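You operate a simulated robot arm through the tools that you are given. There is no shell and no other tool. Be economical: measure what you need, move in short steps, check, and stop when the job is done.

The job below is to be done with a simulated two-armed robot. You get a single attempt, and the scene is never put back.

Task
Hold the work lamp on the top of the grid bench steady with one hand and flip the work lamp switch the other way with the other.

Only the result counts: the job must be done as asked and must still hold three seconds after the hand-in. Knocking over, shifting, dropping, spilling or breaking anything else fails it.

Robot
Two 7-joint arms with four-finger grippers on one trunk, on a base that drives. Base frame: it is fixed to the floor where the robot stands at the start and does not move with it; the origin is under the middle of the robot, x ahead of it, y to its left, z up. Readings come in mm, degrees, newtons and seconds.
The left shoulder is at the start at [40, 181, 1130], the right one opposite. With the tool pointing down near the work surface each hand reaches from about 320 to 840 mm from the robot's upright axis, wherever it stands, measured 20 degrees to its own side. Places, roughly: work lamp [-2500, 2500, 1000]; work lamp switch [-2600, 2400, 900]. Payload 3.67 kg a hand.
Tool frame (each hand has its own): the origin (TCP) lies between the finger pads and is the grasp point; the fingertips stand 28 mm ahead of it; z points along the fingers, y is the line along which they close. Largest opening 112 mm; the body of the gripper starts 73 mm behind the TCP.
Orientation is that of the tool frame in the base frame, as a unit quaternion [w, x, y, z]. With the fingers straight down and closing along the base's y, the tool's x points along the base's -x, its y along +y and its z along -z.

Tools
- The arms move only by the tool step_arm. It takes "left_targets", "right_targets" or both (then of equal length, played together; a hand with none holds still); each is a list of rows, each a list of 3 entries, a list of its own where there are three numbers: the finger opening in mm, from 0 to 112, then the shift along the base's x, y, z in mm, then the turn, a rotation vector about the base's x, y, z in degrees. In form: [[jaw, [tx, ty, tz], [wx, wy, wz]], ...]. A call has 1 to 10 rows; each row shifts and turns the commanded pose from where the row before left it. Rows are played at 5 a second. More than 50 mm and 8.6 degrees between two rows, or a gripper value outside its range, and nothing of the call is played. A pose out of reach is approached as far as the arm can. The call stops where the force on the tool passes 40 N (or 10 N more than at its start, if that is more) or the arm is blocked; 0.2 s more then pass. The fingers move at their own pace and stop on an object; they squeeze with about 45 N. The grip force told is the motor's: it shows also when the fingers shut on nothing. Time passes only in rows, and 0.2 s behind the last, so rows that do not move let the fingers close. It gives the time, the measured TCP pose, the force on the tool (base axes), the opening and the grip force at its end, in the units of the frame above (readings bear some noise), with the torque about the TCP (base axes, N m) and any sound that the robot's microphone picked up, and new pictures: "views" is both (left out), scene, wrist or none (wrist: the cameras of the hands that moved).
- Cameras (640 x 400 px; columns grow to the right, rows downward): "scene" is now at [108.8, -8.7, 1365.6]; the picture's right is [-0.12, -0.99, 0.00], its down [-0.51, 0.06, -0.86] and it looks along [0.85, -0.10, -0.51] (base axes); focal length 272 px, centre (320, 200). "left" rides on the left gripper at [60, 18, -104] in its tool frame; the picture's right is [-0.29, 0.96, 0.00], its down [-0.80, -0.24, -0.55] and it looks along [-0.53, -0.16, 0.83] (tool axes); focal length 234 px, centre (320, 200). "right" rides on the right gripper at [60, -18, -104] in its tool frame; the picture's right is [0.29, 0.96, 0.00], its down [-0.80, 0.24, -0.55] and it looks along [-0.53, 0.16, 0.83] (tool axes); focal length 234 px, centre (320, 200). There is no depth. A picture from a camera that has moved, and an enlarged one, comes with that camera's place and axes in the base frame and with its lens.
- lift_body(by): slides the trunk up (or, below 0, down) by that many mm; the arms and the scene camera ride with it, the base frame stays. It gives what a move gives, with no picture.
- drive_base(legs): drives the robot by 1 to 6 legs, each [ahead, left, turn to the left] in mm, mm and degrees, along the robot's own axes; the way and the turn of a leg run together, so that a leg with both is an arc; at most 1500 mm and 180 degrees a leg. The arms and the cameras ride along, it lands a little off, and it stops where it bumps. It gives what a move gives, and a new picture of the scene camera.
- turn_head(pan, tilt): turns the head with the scene camera to pan (to the left, within 86 degrees either way) and tilt (down, from -29 to 69), counted from straight ahead of the robot. It gives what a move gives, and a new picture of the scene camera.
- close_up(camera, box): a new picture of the part [left, top, right, bottom] of that camera's present view, enlarged. It takes no simulated time.
- hand_in(): hands the job in; it is judged then, once.

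Work in short steps. Places have to be worked out from the pictures, the camera data and where the tool is seen: move nearer, look again, correct. Check each grasp and each placing, and mend what went wrong. You have 135 turns and 274 pictures in all, those below and enlarged ones among them. Open the grippers and draw the arms clear of the work before you hand the job in, unless the task says otherwise; then end with one line.

The tools are called after "Request:" by a JSON object that holds its "op" and its "data". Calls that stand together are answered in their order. step_arm: Moves the arms, as the interface text tells. Its arguments: {"type":"object","properties":{"left_targets":{"type":"array","items":{"type":"array"}},"right_targets":{"type":"array","items":{"type":"array"}},"views":{"type":"string","enum":["both","scene","wrist","none"]}},"required":[]} The other tools are called the same way: lift_body (by) slides the trunk up or down; drive_base (legs) drives the base; turn_head (pan, tilt) turns the head that bears the scene camera; close_up (camera, box) takes an enlarged picture of a part of a camera's view; hand_in () hands the job in.

At the start:

```text
time: 0.0
left_eef_pos: [547.8, 206.3, 1089.6]
left_tcp_rot: [0.0, 0.0, 1.0, 0.0]
left_force: [0.5, -1.0, -0.1]
left_ft_torque: [-0.01, 0.03, 0.01]
left_opening: 112.0
left_gripper_force: 0.0
right_eef_pos: [552.4, -192.8, 1140.1]
right_tcp_rot: [0.0, 0.0, 1.0, 0.0]
right_force: [0.0, 0.0, -0.4]
right_ft_torque: [-0.03, 0.0, 0.02]
right_opening: 112.0
right_gripper_force: 0.0
trunk travel left (down, up): [-250.0, 264.0]
robot x, y, heading: [-2.7, 1.0, -0.1]
head pan, tilt: [-6.9, 30.9]
```

scene: 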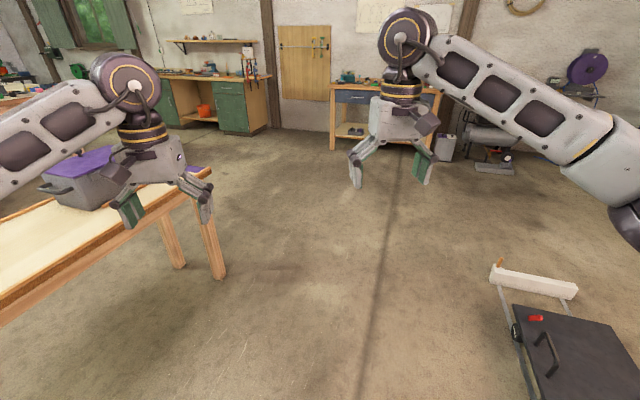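
right: 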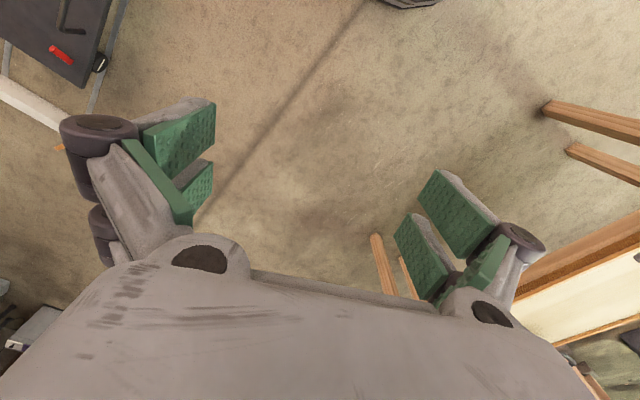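
left: 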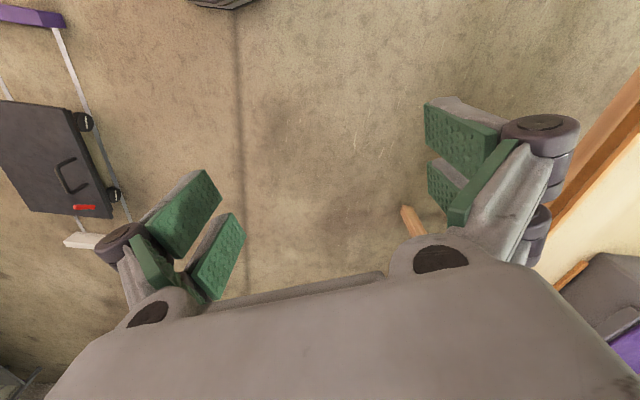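

The lamp lies behind and to the left; I look that way first with the head.

Request:
{"op": "turn_head", "data": {"pan": 86, "tilt": 20}}

```text
time: 1.7
left_eef_pos: [547.2, 207.2, 1090.5]
left_tcp_rot: [0.0, 0.001, 1.0, -0.001]
left_force: [0.5, -0.2, 0.4]
left_ft_torque: [-0.02, -0.02, -0.01]
left_opening: 112.0
left_gripper_force: 0.1
right_eef_pos: [551.8, -193.9, 1141.6]
right_tcp_rot: [0.0, 0.0, 1.0, 0.0]
right_force: [-0.3, -0.2, 0.1]
right_ft_torque: [0.0, 0.0, -0.01]
right_opening: 111.7
right_gripper_force: 0.0
trunk travel left (down, up): [-250.0, 264.0]
robot x, y, heading: [-3.1, -0.0, -0.0]
head pan, tilt: [85.9, 20.0]
camera scene: at [26.1, 95.0, 1383.1], right [1.0, -0.07, 0.0], down [-0.02, -0.34, -0.94], along [0.07, 0.94, -0.34], focal length 272 px, centre (320, 200)
```

scene: 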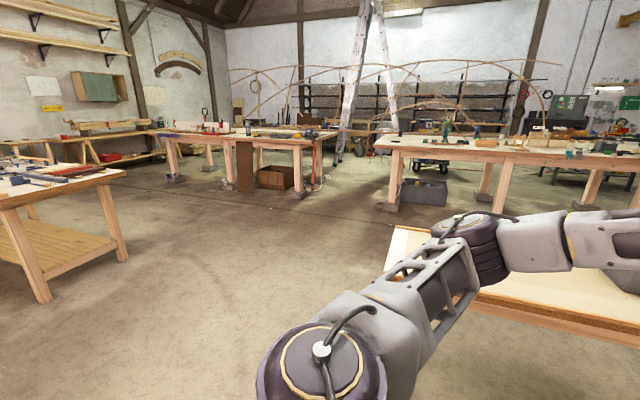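

The table on the left is close, so I turn rightwards in place, looking as I go.

Request:
{"op": "turn_head", "data": {"pan": -86, "tilt": 25}}

Request:
{"op": "turn_head", "data": {"pan": 0, "tilt": 25}}

```text
time: 4.3
left_eef_pos: [547.6, 207.2, 1090.8]
left_tcp_rot: [0.0, 0.0, 1.0, 0.0]
left_force: [-0.3, -0.4, -0.4]
left_ft_torque: [0.0, 0.0, 0.03]
left_opening: 111.7
left_gripper_force: 0.1
right_eef_pos: [551.1, -192.5, 1141.5]
right_tcp_rot: [0.0, 0.0, 1.0, -0.001]
right_force: [-0.1, 0.0, 0.2]
right_ft_torque: [0.0, 0.01, 0.01]
right_opening: 112.0
right_gripper_force: 0.1
trunk travel left (down, up): [-250.0, 264.0]
robot x, y, heading: [1.3, -0.6, -0.1]
head pan, tilt: [-85.9, 25.0]
camera scene: at [26.0, -89.8, 1375.1], right [-1.0, -0.07, 0.0], down [-0.03, 0.42, -0.91], along [0.06, -0.9, -0.42], focal length 272 px, centre (320, 200)
```

scene: 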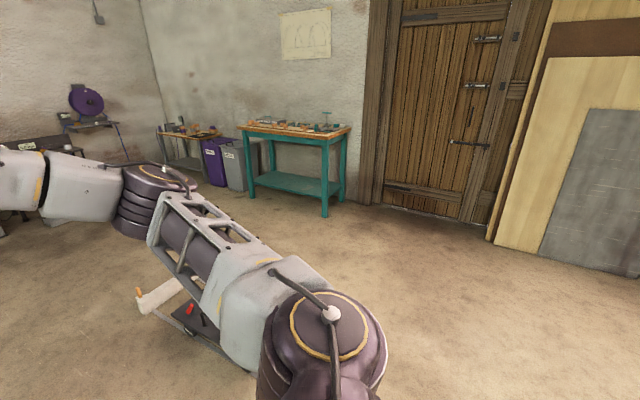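

```text
time: 5.9
left_eef_pos: [547.4, 206.9, 1090.3]
left_tcp_rot: [0.0, 0.0, 1.0, 0.0]
left_force: [-0.9, 0.4, -0.6]
left_ft_torque: [-0.02, 0.02, 0.0]
left_opening: 112.0
left_gripper_force: 0.1
right_eef_pos: [551.1, -193.8, 1141.0]
right_tcp_rot: [0.0, 0.0, 1.0, 0.0]
right_force: [-0.2, 0.1, -0.5]
right_ft_torque: [0.0, -0.01, -0.01]
right_opening: 112.0
right_gripper_force: 0.0
trunk travel left (down, up): [-250.0, 264.0]
robot x, y, heading: [0.5, 1.3, 0.0]
head pan, tilt: [0.0, 25.0]
camera scene: at [111.6, 2.0, 1375.0], right [0.0, -1.0, 0.0], down [-0.42, 0.0, -0.91], along [0.91, 0.0, -0.42], focal length 272 px, centre (320, 200)
```

scene: 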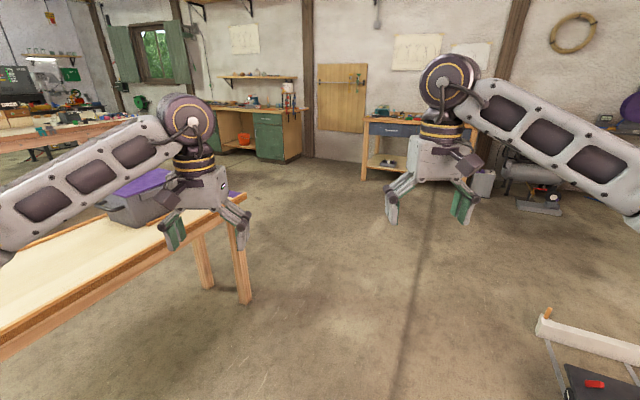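

Open floor to the right; I turn right in stages.

Request:
{"op": "drive_base", "data": {"legs": [[0, 0, -150]]}}

```text
time: 13.1
left_eef_pos: [-366.1, -455.3, 1090.1]
left_tcp_rot: [0.0, 0.964, 0.264, 0.0]
left_force: [0.2, 0.1, 0.6]
left_ft_torque: [-0.01, 0.0, -0.04]
left_opening: 112.2
left_gripper_force: 0.1
right_eef_pos: [-573.0, -114.8, 1140.5]
right_tcp_rot: [0.001, 0.965, 0.264, 0.0]
right_force: [-0.2, -0.1, -0.1]
right_ft_torque: [0.0, -0.03, 0.0]
right_opening: 112.0
right_gripper_force: 0.0
trunk travel left (down, up): [-250.0, 264.0]
robot x, y, heading: [-0.2, -1.8, -149.0]
head pan, tilt: [0.0, 25.0]
camera scene: at [-98.0, -55.1, 1375.0], right [-0.51, 0.86, 0.0], down [0.36, 0.21, -0.91], along [-0.78, -0.46, -0.42], focal length 272 px, centre (320, 200)
```

scene: 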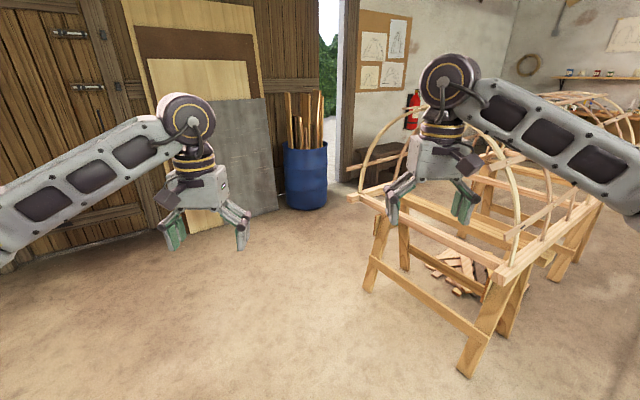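

The boat frame stands about 1.1 m away, outside the arms' sweep; I turn on and look.

Request:
{"op": "drive_base", "data": {"legs": [[0, 0, -76]]}}

Request:
{"op": "turn_head", "data": {"pan": 40, "tilt": 25}}

Request:
{"op": "turn_head", "data": {"pan": 0, "tilt": 10}}

```text
time: 17.1
left_eef_pos: [-528.1, 250.8, 1089.9]
left_tcp_rot: [0.001, 0.92, -0.391, 0.0]
left_force: [0.1, -0.5, 0.7]
left_ft_torque: [0.01, -0.01, 0.0]
left_opening: 112.1
left_gripper_force: 0.2
right_eef_pos: [-245.4, 531.3, 1141.5]
right_tcp_rot: [0.0, 0.92, -0.391, 0.0]
right_force: [-0.5, 0.4, 1.3]
right_ft_torque: [-0.01, -0.02, 0.01]
right_opening: 112.3
right_gripper_force: 0.0
trunk travel left (down, up): [-250.0, 264.0]
robot x, y, heading: [-2.1, -2.4, 134.0]
head pan, tilt: [0.0, 25.0]
camera scene: at [-79.1, 83.1, 1375.0], right [0.72, 0.69, 0.0], down [0.29, -0.3, -0.91], along [-0.63, 0.65, -0.42], focal length 272 px, centre (320, 200)
```

scene: 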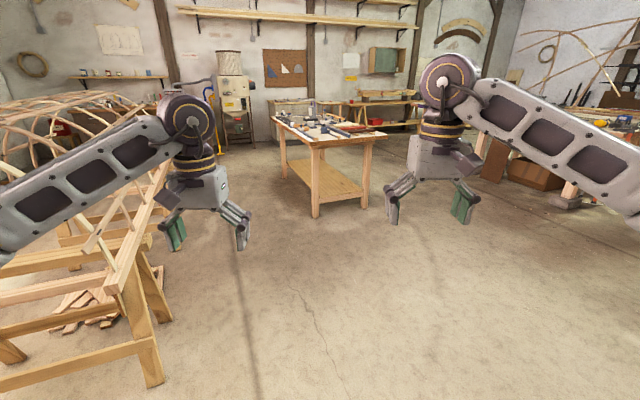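

```text
time: 18.2
left_eef_pos: [-529.7, 249.4, 1089.0]
left_tcp_rot: [0.001, 0.92, -0.391, 0.0]
left_force: [-1.4, -1.1, -0.5]
left_ft_torque: [0.02, 0.01, -0.01]
left_opening: 112.0
left_gripper_force: 0.0
right_eef_pos: [-244.5, 531.1, 1140.5]
right_tcp_rot: [-0.001, 0.921, -0.391, 0.0]
right_force: [-0.6, -0.2, 0.1]
right_ft_torque: [-0.01, -0.02, 0.01]
right_opening: 111.7
right_gripper_force: 0.1
trunk travel left (down, up): [-250.0, 264.0]
robot x, y, heading: [1.7, -4.1, 134.2]
head pan, tilt: [40.0, 25.0]
camera scene: at [-106.8, 26.5, 1375.0], right [0.1, 0.99, 0.0], down [0.42, -0.04, -0.91], along [-0.9, 0.1, -0.42], focal length 272 px, centre (320, 200)
```

scene: 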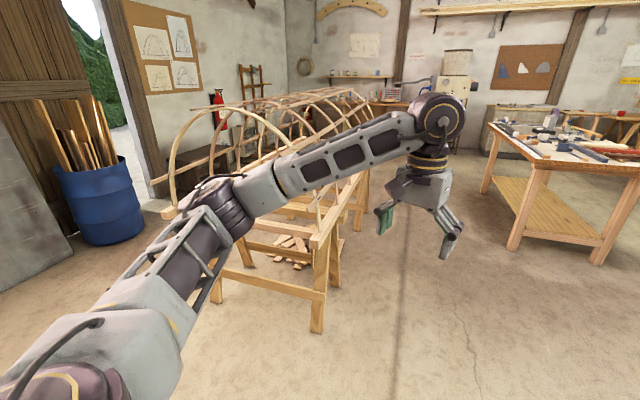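

```text
time: 19.3
left_eef_pos: [-528.8, 249.9, 1088.8]
left_tcp_rot: [0.0, 0.921, -0.39, 0.0]
left_force: [-0.6, 0.7, 0.2]
left_ft_torque: [0.01, -0.02, -0.02]
left_opening: 112.0
left_gripper_force: 0.0
right_eef_pos: [-244.5, 530.6, 1140.7]
right_tcp_rot: [-0.001, 0.92, -0.391, 0.0]
right_force: [-0.7, 1.0, 0.0]
right_ft_torque: [0.0, 0.04, 0.03]
right_opening: 112.1
right_gripper_force: 0.1
trunk travel left (down, up): [-250.0, 264.0]
robot x, y, heading: [-0.2, 2.5, 133.8]
head pan, tilt: [0.0, 10.0]
camera scene: at [-79.9, 83.6, 1399.4], right [0.72, 0.7, 0.0], down [0.12, -0.13, -0.98], along [-0.68, 0.71, -0.17], focal length 272 px, centre (320, 200)
```

scene: 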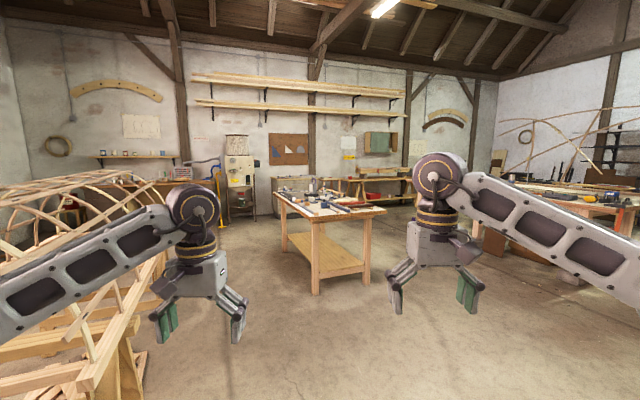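

The lamp should project near (316,185), on the central bench. I zoom in.

Request:
{"op": "close_up", "data": {"camera": "scene", "box": [250, 160, 410, 260]}}

```text
4.00 times, centred on (330, 210) of scene
camera zoom: at [-79.9, 83.6, 1399.4], right [0.72, 0.7, 0.0], down [0.12, -0.13, -0.98], along [-0.68, 0.71, -0.17], focal length 1090 px, centre (280, 160)
```

zoom: 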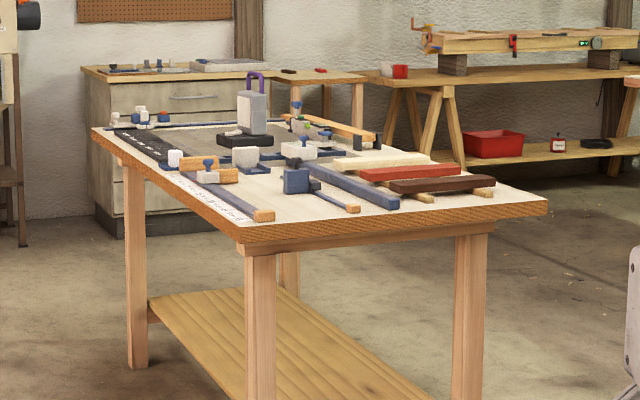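

The lamp is the grey block with the purple handle on the central bench. I raise the trunk for clearance and drive nearer.

Request:
{"op": "lift_body", "data": {"by": 150}}

Request:
{"op": "drive_base", "data": {"legs": [[900, 0, 0]]}}

Request:
{"op": "close_up", "data": {"camera": "scene", "box": [220, 130, 460, 280]}}

```text
time: 21.0
left_eef_pos: [-528.6, 249.5, 1238.3]
left_tcp_rot: [0.001, 0.92, -0.391, 0.0]
left_force: [0.8, 0.5, 0.4]
left_ft_torque: [0.03, -0.01, 0.01]
left_opening: 112.1
left_gripper_force: 0.1
right_eef_pos: [-244.6, 530.8, 1290.4]
right_tcp_rot: [0.0, 0.92, -0.391, 0.0]
right_force: [0.0, 0.0, -0.3]
right_ft_torque: [-0.02, 0.0, 0.01]
right_opening: 111.8
right_gripper_force: 0.0
trunk travel left (down, up): [-400.0, 114.0]
robot x, y, heading: [2.8, 2.4, 134.0]
head pan, tilt: [0.0, 10.0]
```

```text
time: 25.8
left_eef_pos: [-1136.6, 878.5, 1240.0]
left_tcp_rot: [0.0, 0.92, -0.391, 0.0]
left_force: [0.0, 0.3, 1.2]
left_ft_torque: [0.01, 0.01, 0.02]
left_opening: 112.0
left_gripper_force: 0.1
right_eef_pos: [-853.1, 1160.7, 1290.6]
right_tcp_rot: [0.0, 0.92, -0.391, 0.0]
right_force: [-0.4, -0.4, -0.7]
right_ft_torque: [0.03, 0.0, 0.01]
right_opening: 112.1
right_gripper_force: 0.0
trunk travel left (down, up): [-400.0, 114.0]
robot x, y, heading: [-607.7, 630.4, 134.0]
head pan, tilt: [0.0, 10.0]
camera scene: at [-687.7, 712.9, 1548.7], right [0.72, 0.69, 0.0], down [0.12, -0.12, -0.98], along [-0.68, 0.71, -0.17], focal length 272 px, centre (320, 200)
```

scene: 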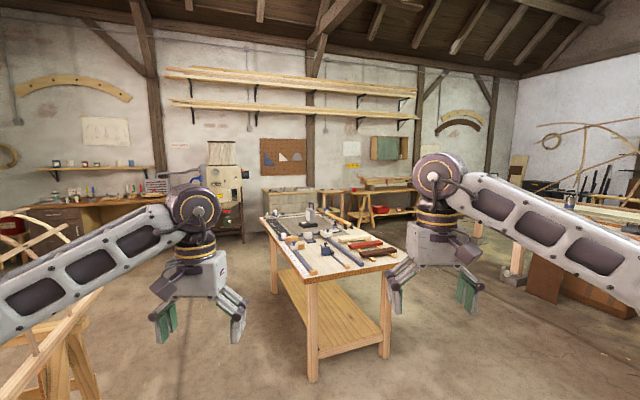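

```text
2.67 times, centred on (340, 205) of scene
camera zoom: at [-687.7, 712.9, 1548.7], right [0.72, 0.69, 0.0], down [0.12, -0.12, -0.98], along [-0.68, 0.71, -0.17], focal length 726 px, centre (267, 187)
```

zoom: 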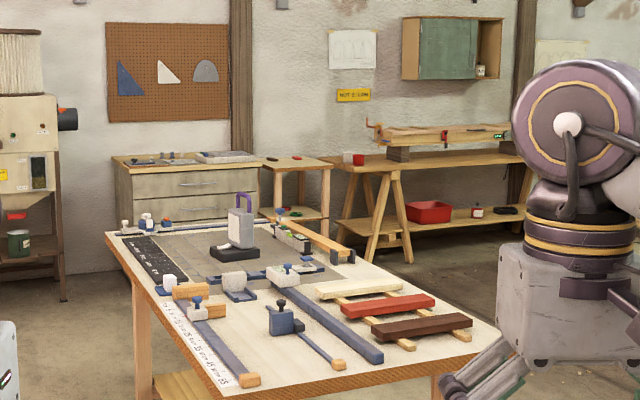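

Bench estimated: long axis heading ≈154°, 1600×800, lamp in mid width about 520 from the far end. I go along its left side, between it and the boat frame.

Request:
{"op": "drive_base", "data": {"legs": [[0, 0, 20], [1000, 0, 0]]}}

Request:
{"op": "turn_head", "data": {"pan": -30, "tilt": 25}}

Request:
{"op": "turn_head", "data": {"pan": 50, "tilt": 25}}

```text
time: 32.3
left_eef_pos: [-2096.0, 1121.4, 1238.6]
left_tcp_rot: [0.0, 0.975, -0.223, 0.0]
left_force: [-0.1, -0.1, 0.3]
left_ft_torque: [0.02, 0.01, 0.0]
left_opening: 112.1
left_gripper_force: 0.0
right_eef_pos: [-1925.6, 1482.8, 1290.6]
right_tcp_rot: [0.0, 0.975, -0.223, 0.0]
right_force: [-0.2, 1.0, -0.3]
right_ft_torque: [0.03, 0.05, 0.0]
right_opening: 111.9
right_gripper_force: 0.0
trunk travel left (down, up): [-400.0, 114.0]
robot x, y, heading: [-1510.9, 1067.6, 154.4]
head pan, tilt: [0.0, 10.0]
camera scene: at [-1616.1, 1120.6, 1548.7], right [0.44, 0.9, 0.0], down [0.16, -0.08, -0.98], along [-0.89, 0.43, -0.17], focal length 272 px, centre (320, 200)
```

scene: 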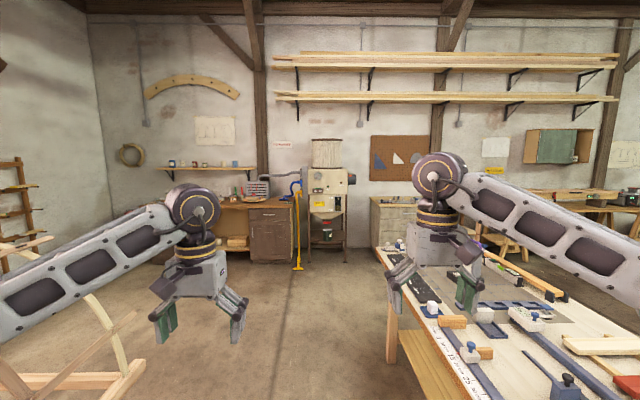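

```text
time: 33.2
left_eef_pos: [-2095.7, 1119.5, 1239.5]
left_tcp_rot: [0.0, 0.975, -0.223, 0.001]
left_force: [0.1, 0.0, 0.5]
left_ft_torque: [0.02, -0.02, 0.02]
left_opening: 111.9
left_gripper_force: 0.0
right_eef_pos: [-1925.0, 1483.6, 1292.1]
right_tcp_rot: [-0.001, 0.975, -0.223, -0.001]
right_force: [-0.3, 0.2, 0.1]
right_ft_torque: [0.01, -0.01, 0.01]
right_opening: 111.9
right_gripper_force: 0.0
trunk travel left (down, up): [-400.0, 114.0]
robot x, y, heading: [-1512.9, 1069.8, 154.3]
head pan, tilt: [-30.0, 25.0]
camera scene: at [-1584.4, 1156.2, 1524.3], right [0.83, 0.56, 0.0], down [0.24, -0.35, -0.91], along [-0.51, 0.75, -0.42], focal length 272 px, centre (320, 200)
```

scene: 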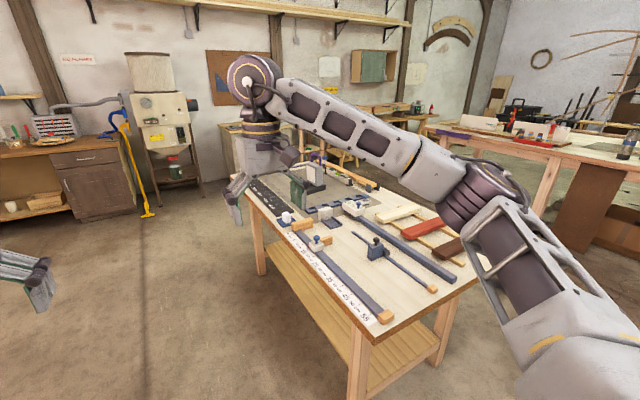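

```text
time: 34.8
left_eef_pos: [-2095.9, 1120.5, 1239.6]
left_tcp_rot: [0.0, 0.975, -0.223, 0.0]
left_force: [0.7, -0.3, 0.2]
left_ft_torque: [-0.01, 0.01, 0.04]
left_opening: 112.2
left_gripper_force: 0.0
right_eef_pos: [-1926.9, 1483.6, 1291.7]
right_tcp_rot: [0.0, 0.975, -0.224, 0.0]
right_force: [-0.3, 0.0, -0.5]
right_ft_torque: [-0.02, -0.02, 0.01]
right_opening: 111.9
right_gripper_force: 0.0
trunk travel left (down, up): [-400.0, 114.0]
robot x, y, heading: [-1513.0, 1065.7, 154.5]
head pan, tilt: [50.0, 25.0]
camera scene: at [-1616.9, 1042.6, 1524.3], right [-0.41, 0.91, 0.0], down [0.39, 0.17, -0.91], along [-0.83, -0.37, -0.42], focal length 272 px, centre (320, 200)
```

scene: 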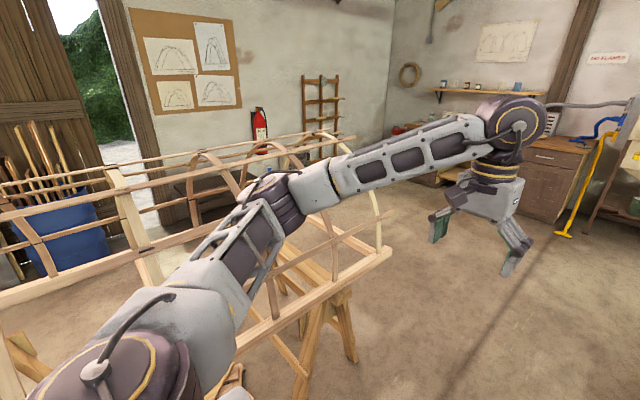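

The way along the bench's left side is free; I drive 1600 ahead and then turn right toward the lamp.

Request:
{"op": "drive_base", "data": {"legs": [[1450, 0, 0], [150, 0, 0], [0, 0, -90]]}}

Request:
{"op": "turn_head", "data": {"pan": 0, "tilt": 40}}

```text
time: 47.5
left_eef_pos: [-2912.8, 2345.1, 1239.7]
left_tcp_rot: [0.0, -0.531, 0.848, 0.0]
left_force: [0.5, -0.1, 0.5]
left_ft_torque: [-0.04, -0.02, 0.03]
left_opening: 111.9
left_gripper_force: 0.0
right_eef_pos: [-2551.0, 2175.6, 1291.7]
right_tcp_rot: [0.0, -0.531, 0.847, 0.0]
right_force: [-0.7, 0.0, 0.6]
right_ft_torque: [0.01, -0.03, -0.02]
right_opening: 111.7
right_gripper_force: 0.0
trunk travel left (down, up): [-400.0, 114.0]
robot x, y, heading: [-2963.2, 1760.1, 64.1]
head pan, tilt: [50.0, 25.0]
camera scene: at [-2994.8, 1867.2, 1524.3], right [0.91, 0.41, 0.0], down [0.17, -0.39, -0.91], along [-0.37, 0.83, -0.42], focal length 272 px, centre (320, 200)
```

scene: 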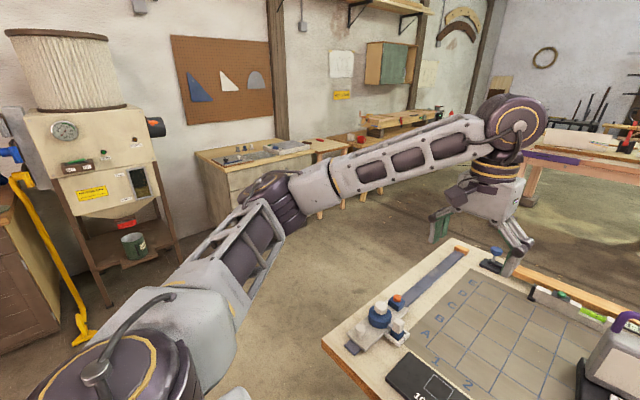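

```text
time: 48.6
left_eef_pos: [-2911.9, 2345.1, 1239.0]
left_tcp_rot: [0.0, -0.532, 0.847, -0.001]
left_force: [0.0, 0.5, 0.7]
left_ft_torque: [0.01, 0.02, 0.04]
left_opening: 111.8
left_gripper_force: 0.1
right_eef_pos: [-2551.6, 2174.7, 1289.9]
right_tcp_rot: [0.0, -0.53, 0.848, 0.0]
right_force: [-0.3, 0.1, 0.0]
right_ft_torque: [0.02, 0.01, 0.0]
right_opening: 112.1
right_gripper_force: 0.1
trunk travel left (down, up): [-400.0, 114.0]
robot x, y, heading: [-2967.8, 1762.0, 64.0]
head pan, tilt: [0.0, 40.0]
camera scene: at [-2920.0, 1859.6, 1501.0], right [0.9, -0.44, 0.0], down [-0.28, -0.58, -0.77], along [0.33, 0.69, -0.64], focal length 272 px, centre (320, 200)
```

scene: 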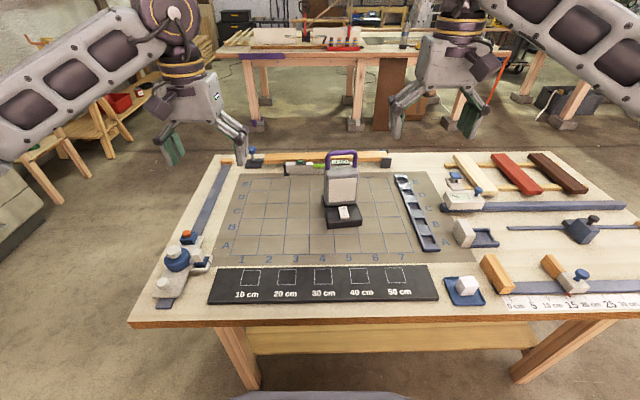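

Excellent view: the lamp stands on the grid with a white rocker on its near base. I look closely.

Request:
{"op": "close_up", "data": {"camera": "scene", "box": [290, 140, 402, 240]}}

```text
4.00 times, centred on (346, 190) of scene
camera zoom: at [-2920.0, 1859.6, 1501.0], right [0.9, -0.44, 0.0], down [-0.28, -0.58, -0.77], along [0.33, 0.69, -0.64], focal length 1090 px, centre (216, 240)
```

zoom: 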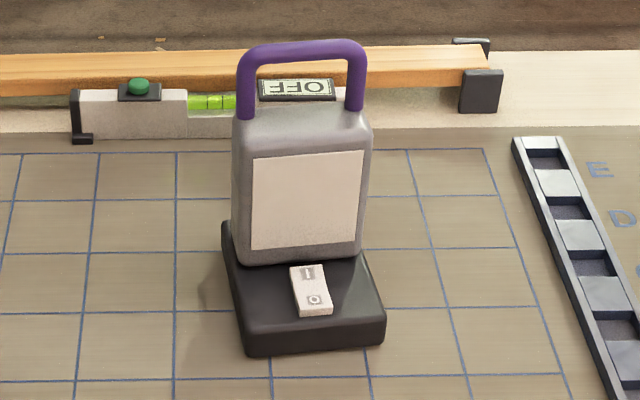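

The switch is a rocker on the lamp's near base ("I" far, "O" near). The lamp is at about 830 mm from the axis, too far; I check how much room the base has before the bench.

Request:
{"op": "turn_head", "data": {"pan": 0, "tilt": 69}}

```text
time: 49.6
left_eef_pos: [-2911.6, 2344.6, 1238.3]
left_tcp_rot: [0.0, -0.53, 0.848, 0.0]
left_force: [-0.3, 0.4, -0.3]
left_ft_torque: [0.01, 0.0, 0.0]
left_opening: 112.1
left_gripper_force: 0.0
right_eef_pos: [-2550.1, 2174.4, 1291.9]
right_tcp_rot: [0.0, -0.531, 0.847, 0.0]
right_force: [-0.1, 0.3, 0.7]
right_ft_torque: [-0.03, 0.03, 0.02]
right_opening: 112.1
right_gripper_force: 0.1
trunk travel left (down, up): [-400.0, 114.0]
robot x, y, heading: [-2967.2, 1762.2, 64.1]
head pan, tilt: [0.0, 68.8]
camera scene: at [-2932.7, 1833.4, 1464.9], right [0.9, -0.44, 0.0], down [-0.41, -0.84, -0.36], along [0.16, 0.33, -0.93], focal length 272 px, centre (320, 200)
```

scene: 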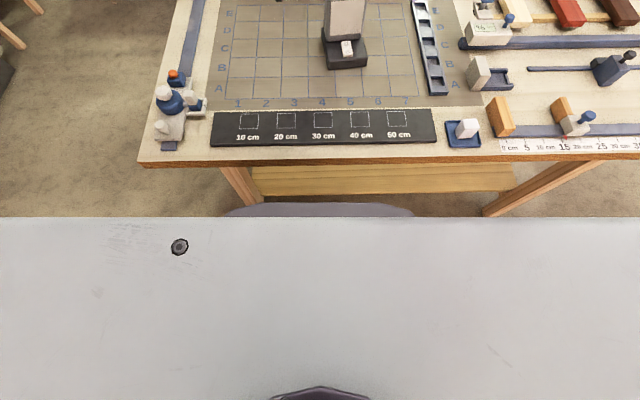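

To see the base's front clearance I yaw the left hand so its camera looks inward under the arms.

Request:
{"op": "step_arm", "data": {"left_targets": [[112, [0, 0, 0], [0, 0, -8.5]], [112, [0, 0, 0], [0, 0, -8.5]], [112, [0, 0, 0], [0, 0, -8.5]], [112, [0, 0, 0], [0, 0, -8.5]], [112, [0, 0, 0], [0, 0, -8.5]], [112, [0, 0, 0], [0, 0, -8.5]], [112, [0, 0, 0], [0, 0, -8.5]], [112, [0, 0, 0], [0, 0, -8.5]], [112, [0, 0, 0], [0, 0, -8.5]], [112, [0, 0, 0], [0, 0, -8.5]]], "views": "wrist"}}

```text
time: 51.8
left_eef_pos: [-2871.6, 2119.9, 1237.1]
left_tcp_rot: [-0.001, 0.178, 0.984, 0.001]
left_force: [0.3, 1.3, 0.6]
left_ft_torque: [0.0, 0.02, -0.02]
left_opening: 111.8
left_gripper_force: 0.0
left hand out of reach, approached as far as the arm can: row 6, 7, 8, 9, 10
right_eef_pos: [-2550.0, 2173.4, 1290.6]
right_tcp_rot: [0.0, -0.53, 0.848, 0.001]
right_force: [-0.4, -0.5, 1.1]
right_ft_torque: [0.01, 0.0, -0.01]
right_opening: 112.0
right_gripper_force: 0.0
trunk travel left (down, up): [-400.0, 114.0]
robot x, y, heading: [-2965.2, 1761.1, 64.1]
head pan, tilt: [0.0, 68.8]
camera left: at [-2921.5, 2159.2, 1340.2], right [0.61, 0.8, 0.0], down [0.66, -0.51, 0.55], along [0.44, -0.33, -0.83], focal length 234 px, centre (320, 200)
```

left: 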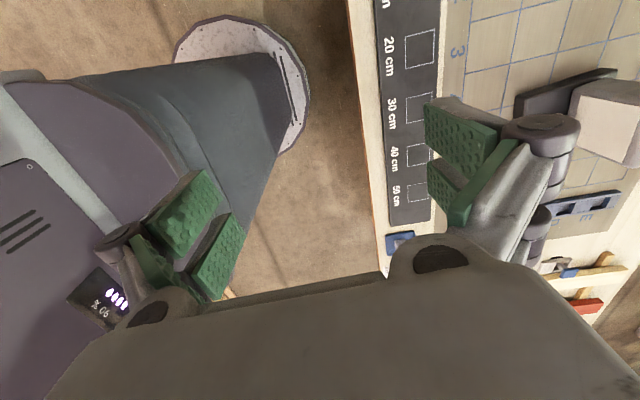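

The base disc front is ~290 mm from the axis, bench edge ~437: room for 150 mm ahead. First I turn the left hand back.

Request:
{"op": "step_arm", "data": {"left_targets": [[112, [0, 0, 0], [0, 0, 8.5]], [112, [0, 0, 0], [0, 0, 8.5]], [112, [0, 0, 0], [0, 0, 8.5]], [112, [0, 0, 0], [0, 0, 8.5]], [112, [0, 0, 0], [0, 0, 8.5]], [112, [0, 0, 0], [0, 0, 8.5]], [112, [0, 0, 0], [0, 0, 8.5]], [112, [0, 0, 0], [0, 0, 8.5]], [112, [0, 0, 0], [0, 0, 8.5]], [112, [0, 0, 0], [0, 0, 8.5]]], "views": "none"}}

Request:
{"op": "drive_base", "data": {"legs": [[150, -70, 0]]}}

Request:
{"op": "turn_head", "data": {"pan": 0, "tilt": 50}}

Request:
{"op": "close_up", "data": {"camera": "scene", "box": [260, 60, 420, 220]}}

```text
time: 54.0
left_eef_pos: [-2872.5, 2121.4, 1237.0]
left_tcp_rot: [0.0, -0.533, 0.846, -0.001]
left_force: [0.7, -0.4, 0.2]
left_ft_torque: [0.01, -0.05, 0.01]
left_opening: 112.0
left_gripper_force: 0.1
right_eef_pos: [-2550.8, 2175.4, 1290.3]
right_tcp_rot: [0.0, -0.531, 0.848, 0.001]
right_force: [0.1, 0.0, 0.1]
right_ft_torque: [0.01, 0.01, 0.01]
right_opening: 112.0
right_gripper_force: 0.1
trunk travel left (down, up): [-400.0, 114.0]
robot x, y, heading: [-2963.5, 1764.7, 64.1]
head pan, tilt: [0.0, 68.8]
```

```text
time: 55.4
left_eef_pos: [-2744.8, 2224.9, 1236.6]
left_tcp_rot: [0.001, -0.531, 0.847, 0.001]
left_force: [0.0, -0.3, 0.8]
left_ft_torque: [0.06, -0.04, 0.0]
left_opening: 112.0
left_gripper_force: 0.0
right_eef_pos: [-2423.6, 2277.6, 1292.4]
right_tcp_rot: [0.001, -0.53, 0.848, 0.0]
right_force: [-0.6, -0.5, -0.2]
right_ft_torque: [0.02, -0.02, 0.01]
right_opening: 112.0
right_gripper_force: 0.1
trunk travel left (down, up): [-400.0, 114.0]
robot x, y, heading: [-2833.1, 1862.9, 63.9]
head pan, tilt: [0.0, 68.8]
camera scene: at [-2805.7, 1936.4, 1465.0], right [0.9, -0.44, 0.0], down [-0.41, -0.84, -0.36], along [0.16, 0.33, -0.93], focal length 272 px, centre (320, 200)
```

scene: 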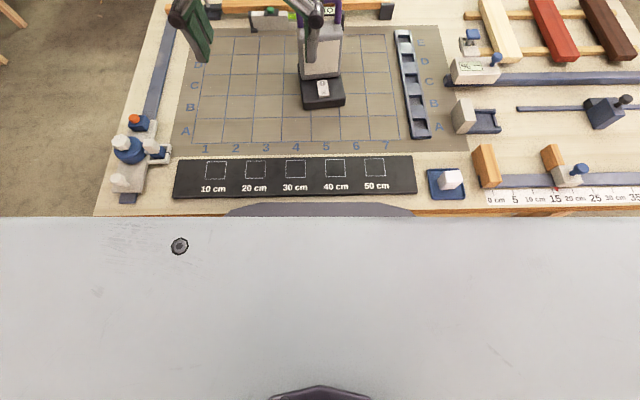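

```text
time: 56.2
left_eef_pos: [-2742.6, 2226.9, 1235.6]
left_tcp_rot: [0.0, -0.53, 0.848, 0.0]
left_force: [-0.6, 0.0, 0.0]
left_ft_torque: [0.0, 0.01, -0.02]
left_opening: 112.0
left_gripper_force: 0.1
right_eef_pos: [-2420.8, 2280.0, 1290.6]
right_tcp_rot: [0.0, -0.53, 0.848, 0.0]
right_force: [-0.5, 0.2, 0.3]
right_ft_torque: [0.02, 0.03, -0.01]
right_opening: 112.0
right_gripper_force: 0.0
trunk travel left (down, up): [-400.0, 114.0]
robot x, y, heading: [-2834.8, 1864.6, 64.2]
head pan, tilt: [0.0, 50.0]
camera scene: at [-2793.6, 1957.8, 1486.6], right [0.9, -0.44, 0.0], down [-0.34, -0.69, -0.64], along [0.28, 0.58, -0.77], focal length 272 px, centre (320, 200)
```

scene: 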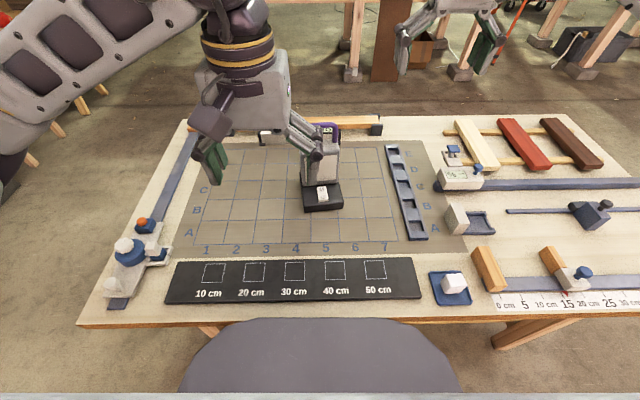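

```text
2.50 times, centred on (340, 140) of scene
camera zoom: at [-2793.6, 1957.8, 1486.6], right [0.9, -0.44, 0.0], down [-0.34, -0.69, -0.64], along [0.28, 0.58, -0.77], focal length 681 px, centre (270, 350)
```

zoom: 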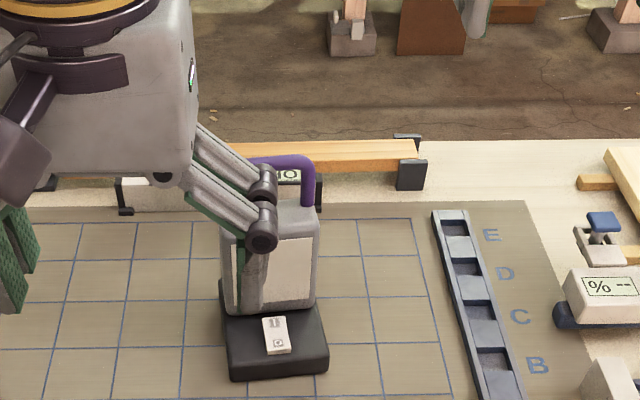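

I slide the left hand clear to the left and take fresh pictures from both wrist cameras.

Request:
{"op": "step_arm", "data": {"left_targets": [[112, [-45, 22, 0], [0, 0, 0]], [112, [-45, 22, 0], [0, 0, 0]], [112, [-45, 22, 0], [0, 0, 0]]], "right_targets": [[112, [-9, -20, 0], [0, 0, 0]], [112, [-9, -20, 0], [0, 0, 0]], [112, [-9, -20, 0], [0, 0, 0]]], "views": "both"}}

Request:
{"op": "close_up", "data": {"camera": "scene", "box": [280, 100, 370, 220]}}

Request:
{"op": "close_up", "data": {"camera": "right", "box": [0, 0, 320, 200]}}

```text
time: 57.0
left_eef_pos: [-2882.5, 2292.2, 1236.0]
left_tcp_rot: [0.001, -0.53, 0.848, 0.001]
left_force: [-0.6, 0.2, -0.1]
left_ft_torque: [0.01, -0.01, -0.01]
left_opening: 112.3
left_gripper_force: 0.1
right_eef_pos: [-2450.7, 2217.2, 1293.1]
right_tcp_rot: [0.001, -0.531, 0.847, 0.0]
right_force: [-0.3, -0.2, -0.2]
right_ft_torque: [0.03, -0.04, -0.04]
right_opening: 111.9
right_gripper_force: 0.1
trunk travel left (down, up): [-400.0, 114.0]
robot x, y, heading: [-2834.1, 1869.6, 64.0]
head pan, tilt: [0.0, 50.0]
camera scene: at [-2796.6, 1955.7, 1486.9], right [0.9, -0.44, 0.0], down [-0.33, -0.69, -0.64], along [0.28, 0.58, -0.77], focal length 272 px, centre (320, 200)
camera right: at [-2461.1, 2154.5, 1396.8], right [-0.99, 0.16, 0.0], down [0.13, 0.82, 0.56], along [0.09, 0.55, -0.83], focal length 234 px, centre (320, 200)
camera left: at [-2924.9, 2247.5, 1339.1], right [-0.73, 0.68, 0.0], down [0.56, 0.61, 0.56], along [0.38, 0.41, -0.83], focal length 234 px, centre (320, 200)
```

scene: 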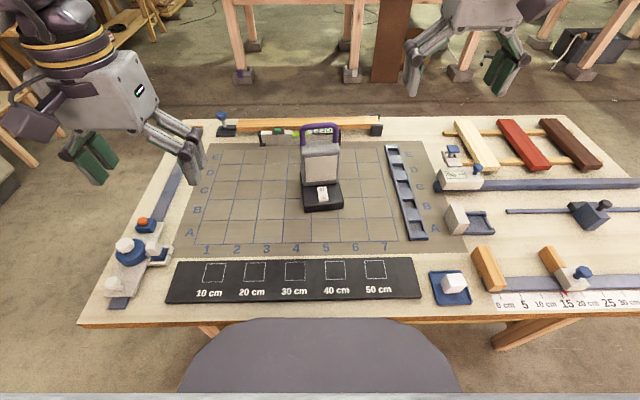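
right: 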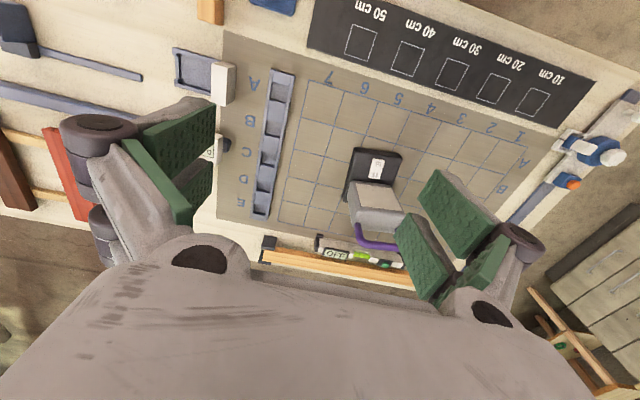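
left: 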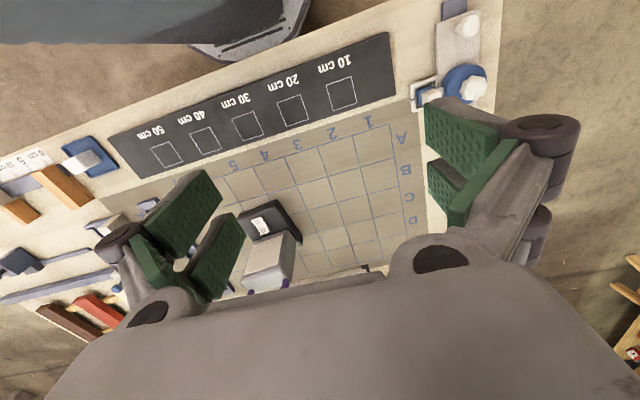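

```text
3.33 times, centred on (325, 160) of scene
camera zoom: at [-2796.6, 1955.7, 1486.9], right [0.9, -0.44, 0.0], down [-0.33, -0.69, -0.64], along [0.28, 0.58, -0.77], focal length 908 px, centre (303, 333)
```

zoom: 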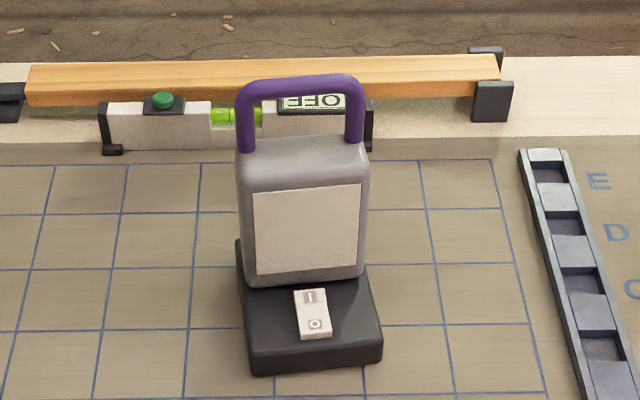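

```text
2.00 times, centred on (160, 100) of right
camera zoom: at [-2461.1, 2154.5, 1396.8], right [-0.99, 0.16, 0.0], down [0.13, 0.82, 0.56], along [0.09, 0.55, -0.83], focal length 468 px, centre (640, 400)
```

zoom: 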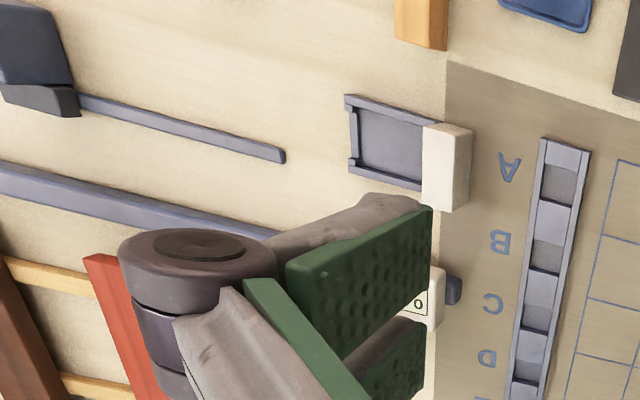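

Now tight zooms on the rocker from two cameras to see which end is up.

Request:
{"op": "close_up", "data": {"camera": "scene", "box": [306, 178, 338, 208]}}

Request:
{"op": "close_up", "data": {"camera": "right", "box": [345, 140, 409, 190]}}

Request:
{"op": "close_up", "data": {"camera": "left", "box": [235, 195, 305, 295]}}

```text
13.33 times, centred on (322, 193) of scene
camera zoom: at [-2796.6, 1955.7, 1486.9], right [0.9, -0.44, 0.0], down [-0.33, -0.69, -0.64], along [0.28, 0.58, -0.77], focal length 3633 px, centre (293, 293)
```

zoom: 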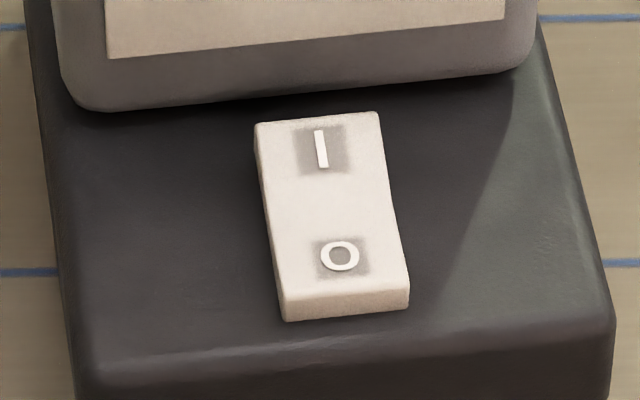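

```text
8.00 times, centred on (377, 165) of right
camera zoom: at [-2461.1, 2154.5, 1396.8], right [-0.99, 0.16, 0.0], down [0.13, 0.82, 0.56], along [0.09, 0.55, -0.83], focal length 1873 px, centre (-136, 480)
```

zoom: 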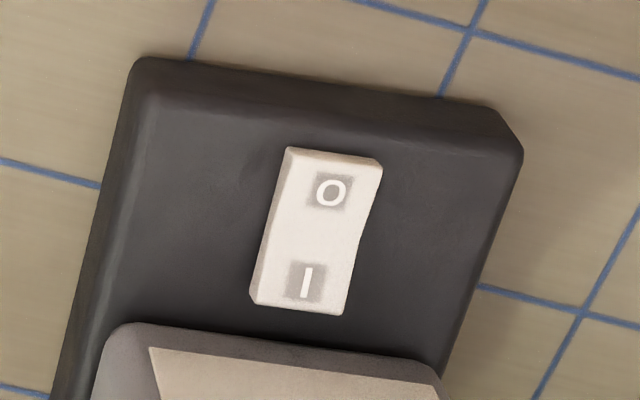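

```text
4.00 times, centred on (270, 245) of left
camera zoom: at [-2924.9, 2247.5, 1339.1], right [-0.73, 0.68, 0.0], down [0.56, 0.61, 0.56], along [0.38, 0.41, -0.83], focal length 937 px, centre (520, 20)
```

zoom: 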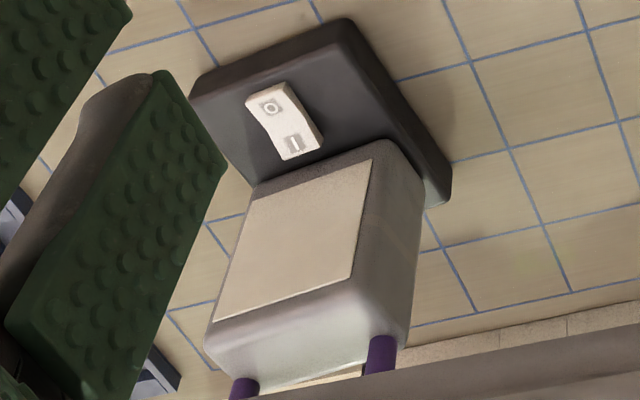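

The I end is about 5 mm higher than the O end, so the lamp is off: I must press the far (I) end at ≈(-2553,2440,889). Lamp heading ≈72°. Next I bring the left hand over toward the handle while yawing so the fingers close fore-aft.

Request:
{"op": "step_arm", "data": {"left_targets": [[112, [25, 21, 0], [0, 0, -8.5]], [112, [25, 21, 0], [0, 0, -8.5]], [112, [25, 21, 0], [0, 0, -8.5]], [112, [25, 21, 0], [0, 0, -8.5]], [112, [25, 21, 0], [0, 0, -8.5]], [112, [25, 21, 0], [0, 0, -8.5]], [112, [25, 21, 0], [0, 0, -8.5]], [112, [25, 21, 0], [0, 0, -8.5]]], "views": "both"}}

```text
time: 58.9
left_eef_pos: [-2721.0, 2418.3, 1234.2]
left_tcp_rot: [0.001, -0.091, 0.996, 0.0]
left_force: [0.0, -0.4, 0.1]
left_ft_torque: [-0.03, 0.0, 0.02]
left_opening: 112.0
left_gripper_force: 0.2
left hand out of reach, approached as far as the arm can: row 7, 8
right_eef_pos: [-2448.6, 2219.2, 1292.2]
right_tcp_rot: [0.001, -0.531, 0.847, 0.0]
right_force: [0.6, -0.3, 0.4]
right_ft_torque: [0.0, -0.03, 0.03]
right_opening: 112.1
right_gripper_force: 0.1
trunk travel left (down, up): [-400.0, 114.0]
robot x, y, heading: [-2836.1, 1866.1, 64.0]
head pan, tilt: [0.0, 50.0]
camera scene: at [-2795.3, 1956.8, 1486.8], right [0.9, -0.44, 0.0], down [-0.33, -0.69, -0.64], along [0.28, 0.58, -0.77], focal length 272 px, centre (320, 200)
camera left: at [-2783.1, 2425.8, 1337.2], right [0.11, 0.99, 0.0], down [0.83, -0.09, 0.55], along [0.55, -0.06, -0.83], focal length 234 px, centre (320, 200)
```

scene: 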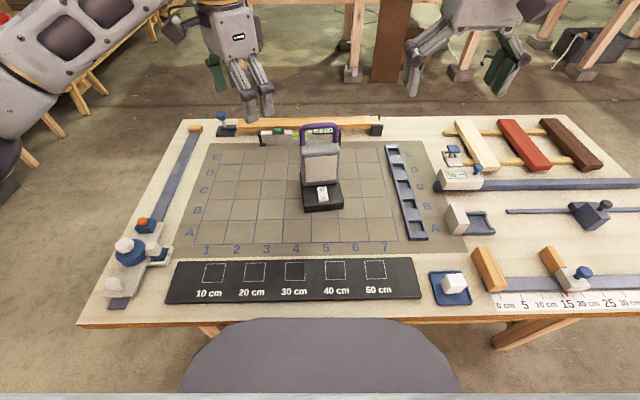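
left: 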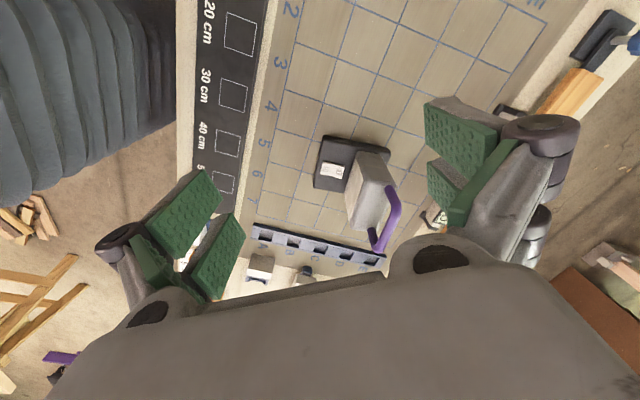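

Handle visible. I now tilt the left tool to point right-and-down (≈42°) and complete the yaw, keeping the TCP where it is.

Request:
{"op": "step_arm", "data": {"left_targets": [[112, [0, 0, 0], [-2.6, -8.1, 0]], [112, [0, 0, 0], [-2.6, -8.1, 0]], [112, [0, 0, 0], [-2.6, -8.1, 0]], [112, [0, 0, 0], [-2.6, -8.1, 0]], [112, [0, 0, 0], [-2.6, -8.1, 0]], [112, [0, 0, 0], [0, 0, -5.5]], [112, [0, 0, 0], [0, 0, -5.5]]], "views": "both"}}

```text
time: 60.5
left_eef_pos: [-2727.1, 2401.5, 1248.3]
left_tcp_rot: [0.112, -0.076, 0.989, -0.05]
left_force: [-0.8, 2.1, -0.4]
left_ft_torque: [-0.02, -0.03, -0.01]
left_opening: 112.1
left_gripper_force: 0.0
left hand out of reach, approached as far as the arm can: row 2, 3, 4, 5, 6, 7
right_eef_pos: [-2449.6, 2219.1, 1292.7]
right_tcp_rot: [0.0, -0.531, 0.847, -0.001]
right_force: [-0.4, -0.1, 0.3]
right_ft_torque: [0.01, 0.0, -0.01]
right_opening: 112.0
right_gripper_force: 0.1
trunk travel left (down, up): [-400.0, 114.0]
robot x, y, heading: [-2836.1, 1863.8, 64.3]
head pan, tilt: [0.0, 50.0]
camera scene: at [-2795.3, 1957.5, 1486.8], right [0.9, -0.44, 0.0], down [-0.33, -0.69, -0.64], along [0.28, 0.58, -0.77], focal length 272 px, centre (320, 200)
camera left: at [-2810.7, 2418.8, 1334.4], right [0.14, 0.99, -0.05], down [0.67, -0.06, 0.74], along [0.73, -0.14, -0.67], focal length 234 px, centre (320, 200)
```

scene: 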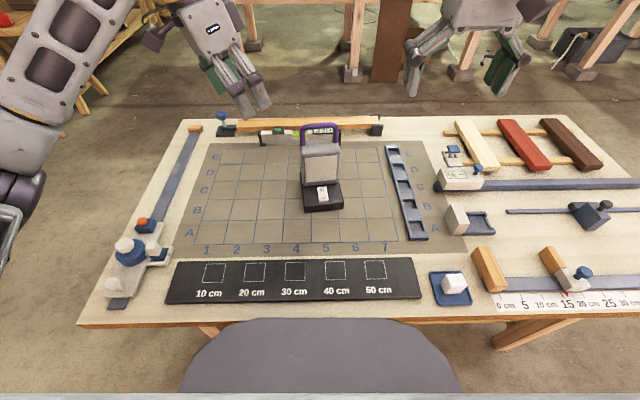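
left: 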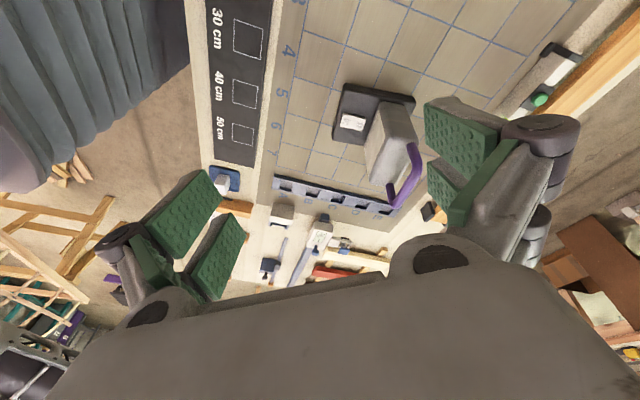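

The wrist is at a limit because the hand is high relative to the shoulder. I raise the trunk fully, then undo the tilt and lower the left hand.

Request:
{"op": "lift_body", "data": {"by": 112}}

Request:
{"op": "step_arm", "data": {"left_targets": [[112, [0, 0, -40], [2, 6.2, 0]], [112, [0, 0, -40], [2, 6.2, 0]], [112, [0, 0, -40], [0, 0, 0]], [112, [0, 0, -40], [0, 0, 0]]], "views": "wrist"}}

```text
time: 61.9
left_eef_pos: [-2726.6, 2401.7, 1361.6]
left_tcp_rot: [0.113, -0.077, 0.989, -0.051]
left_force: [0.9, 0.6, -0.1]
left_ft_torque: [0.03, 0.0, 0.01]
left_opening: 111.8
left_gripper_force: 0.0
right_eef_pos: [-2448.5, 2219.0, 1404.4]
right_tcp_rot: [0.0, -0.531, 0.848, 0.0]
right_force: [0.4, 0.5, 0.4]
right_ft_torque: [-0.01, -0.02, 0.01]
right_opening: 112.1
right_gripper_force: 0.1
trunk travel left (down, up): [-512.0, 2.0]
robot x, y, heading: [-2834.8, 1864.8, 64.1]
head pan, tilt: [0.0, 50.0]
```

```text
time: 62.9
left_eef_pos: [-2726.7, 2401.0, 1200.8]
left_tcp_rot: [0.008, -0.08, 0.997, -0.007]
left_force: [0.1, 0.3, -0.3]
left_ft_torque: [0.05, -0.01, -0.01]
left_opening: 111.6
left_gripper_force: 0.0
right_eef_pos: [-2449.9, 2219.4, 1404.4]
right_tcp_rot: [0.001, -0.531, 0.847, 0.0]
right_force: [0.8, 0.3, 0.1]
right_ft_torque: [0.04, -0.04, -0.01]
right_opening: 111.8
right_gripper_force: 0.0
trunk travel left (down, up): [-512.0, 2.0]
robot x, y, heading: [-2837.5, 1867.2, 63.8]
head pan, tilt: [0.0, 50.0]
camera left: at [-2790.9, 2411.2, 1303.5], right [0.13, 0.99, -0.01], down [0.82, -0.1, 0.57], along [0.56, -0.08, -0.82], focal length 234 px, centre (320, 200)
```

left: 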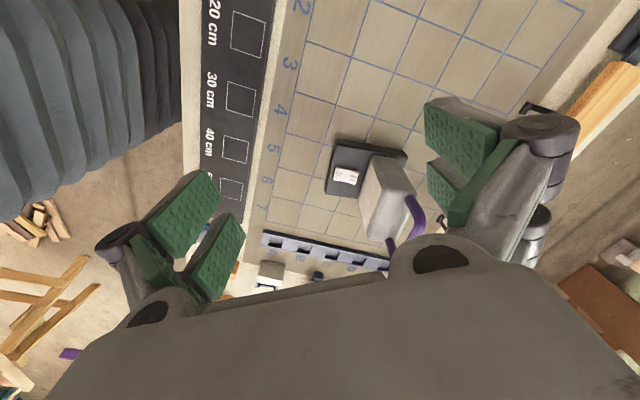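

Room now. I finish the yaw (-27°) while moving over the handle, staying ~100 mm above it.

Request:
{"op": "step_arm", "data": {"left_targets": [[112, [30, 14, 0], [0, 0, -6.75]], [112, [30, 14, 0], [0, 0, -6.75]], [112, [30, 14, 0], [0, 0, -6.75]], [112, [30, 14, 0], [0, 0, -6.75]]], "views": "both"}}

```text
time: 63.9
left_eef_pos: [-2727.2, 2399.9, 1201.4]
left_tcp_rot: [0.008, -0.079, 0.997, -0.007]
left_force: [0.0, -0.3, -0.1]
left_ft_torque: [0.0, 0.0, 0.0]
left_opening: 111.7
left_gripper_force: 0.1
left hand out of reach, approached as far as the arm can: row 1, 2, 3, 4
right_eef_pos: [-2448.6, 2219.7, 1402.8]
right_tcp_rot: [0.0, -0.531, 0.847, -0.001]
right_force: [-0.4, -0.6, 0.2]
right_ft_torque: [0.03, 0.02, -0.01]
right_opening: 112.0
right_gripper_force: 0.0
trunk travel left (down, up): [-512.0, 2.0]
robot x, y, heading: [-2838.5, 1865.5, 64.1]
head pan, tilt: [0.0, 50.0]
camera scene: at [-2794.5, 1957.1, 1598.6], right [0.9, -0.44, 0.0], down [-0.33, -0.69, -0.64], along [0.28, 0.58, -0.77], focal length 272 px, centre (320, 200)
camera left: at [-2790.2, 2411.2, 1303.6], right [0.13, 0.99, -0.01], down [0.82, -0.1, 0.57], along [0.56, -0.08, -0.82], focal length 234 px, centre (320, 200)
```

scene: 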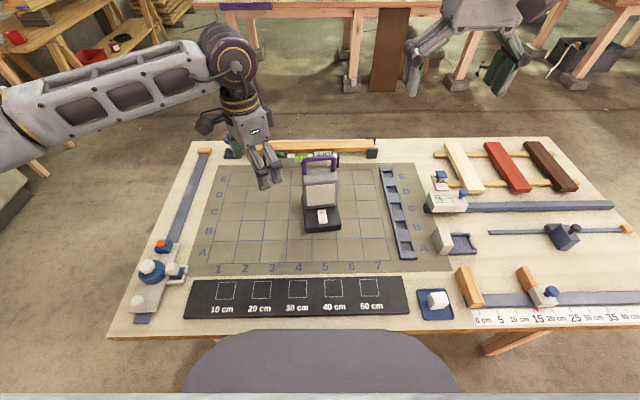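
left: 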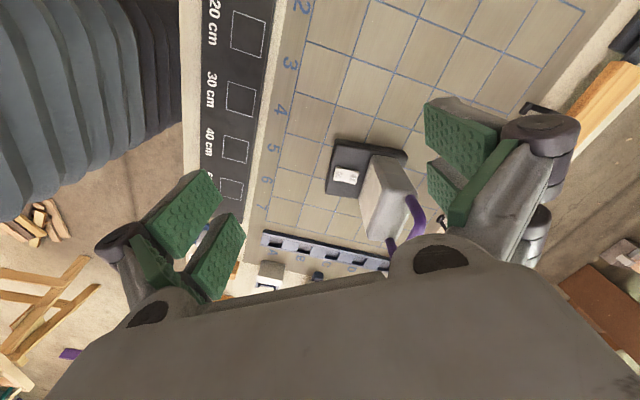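

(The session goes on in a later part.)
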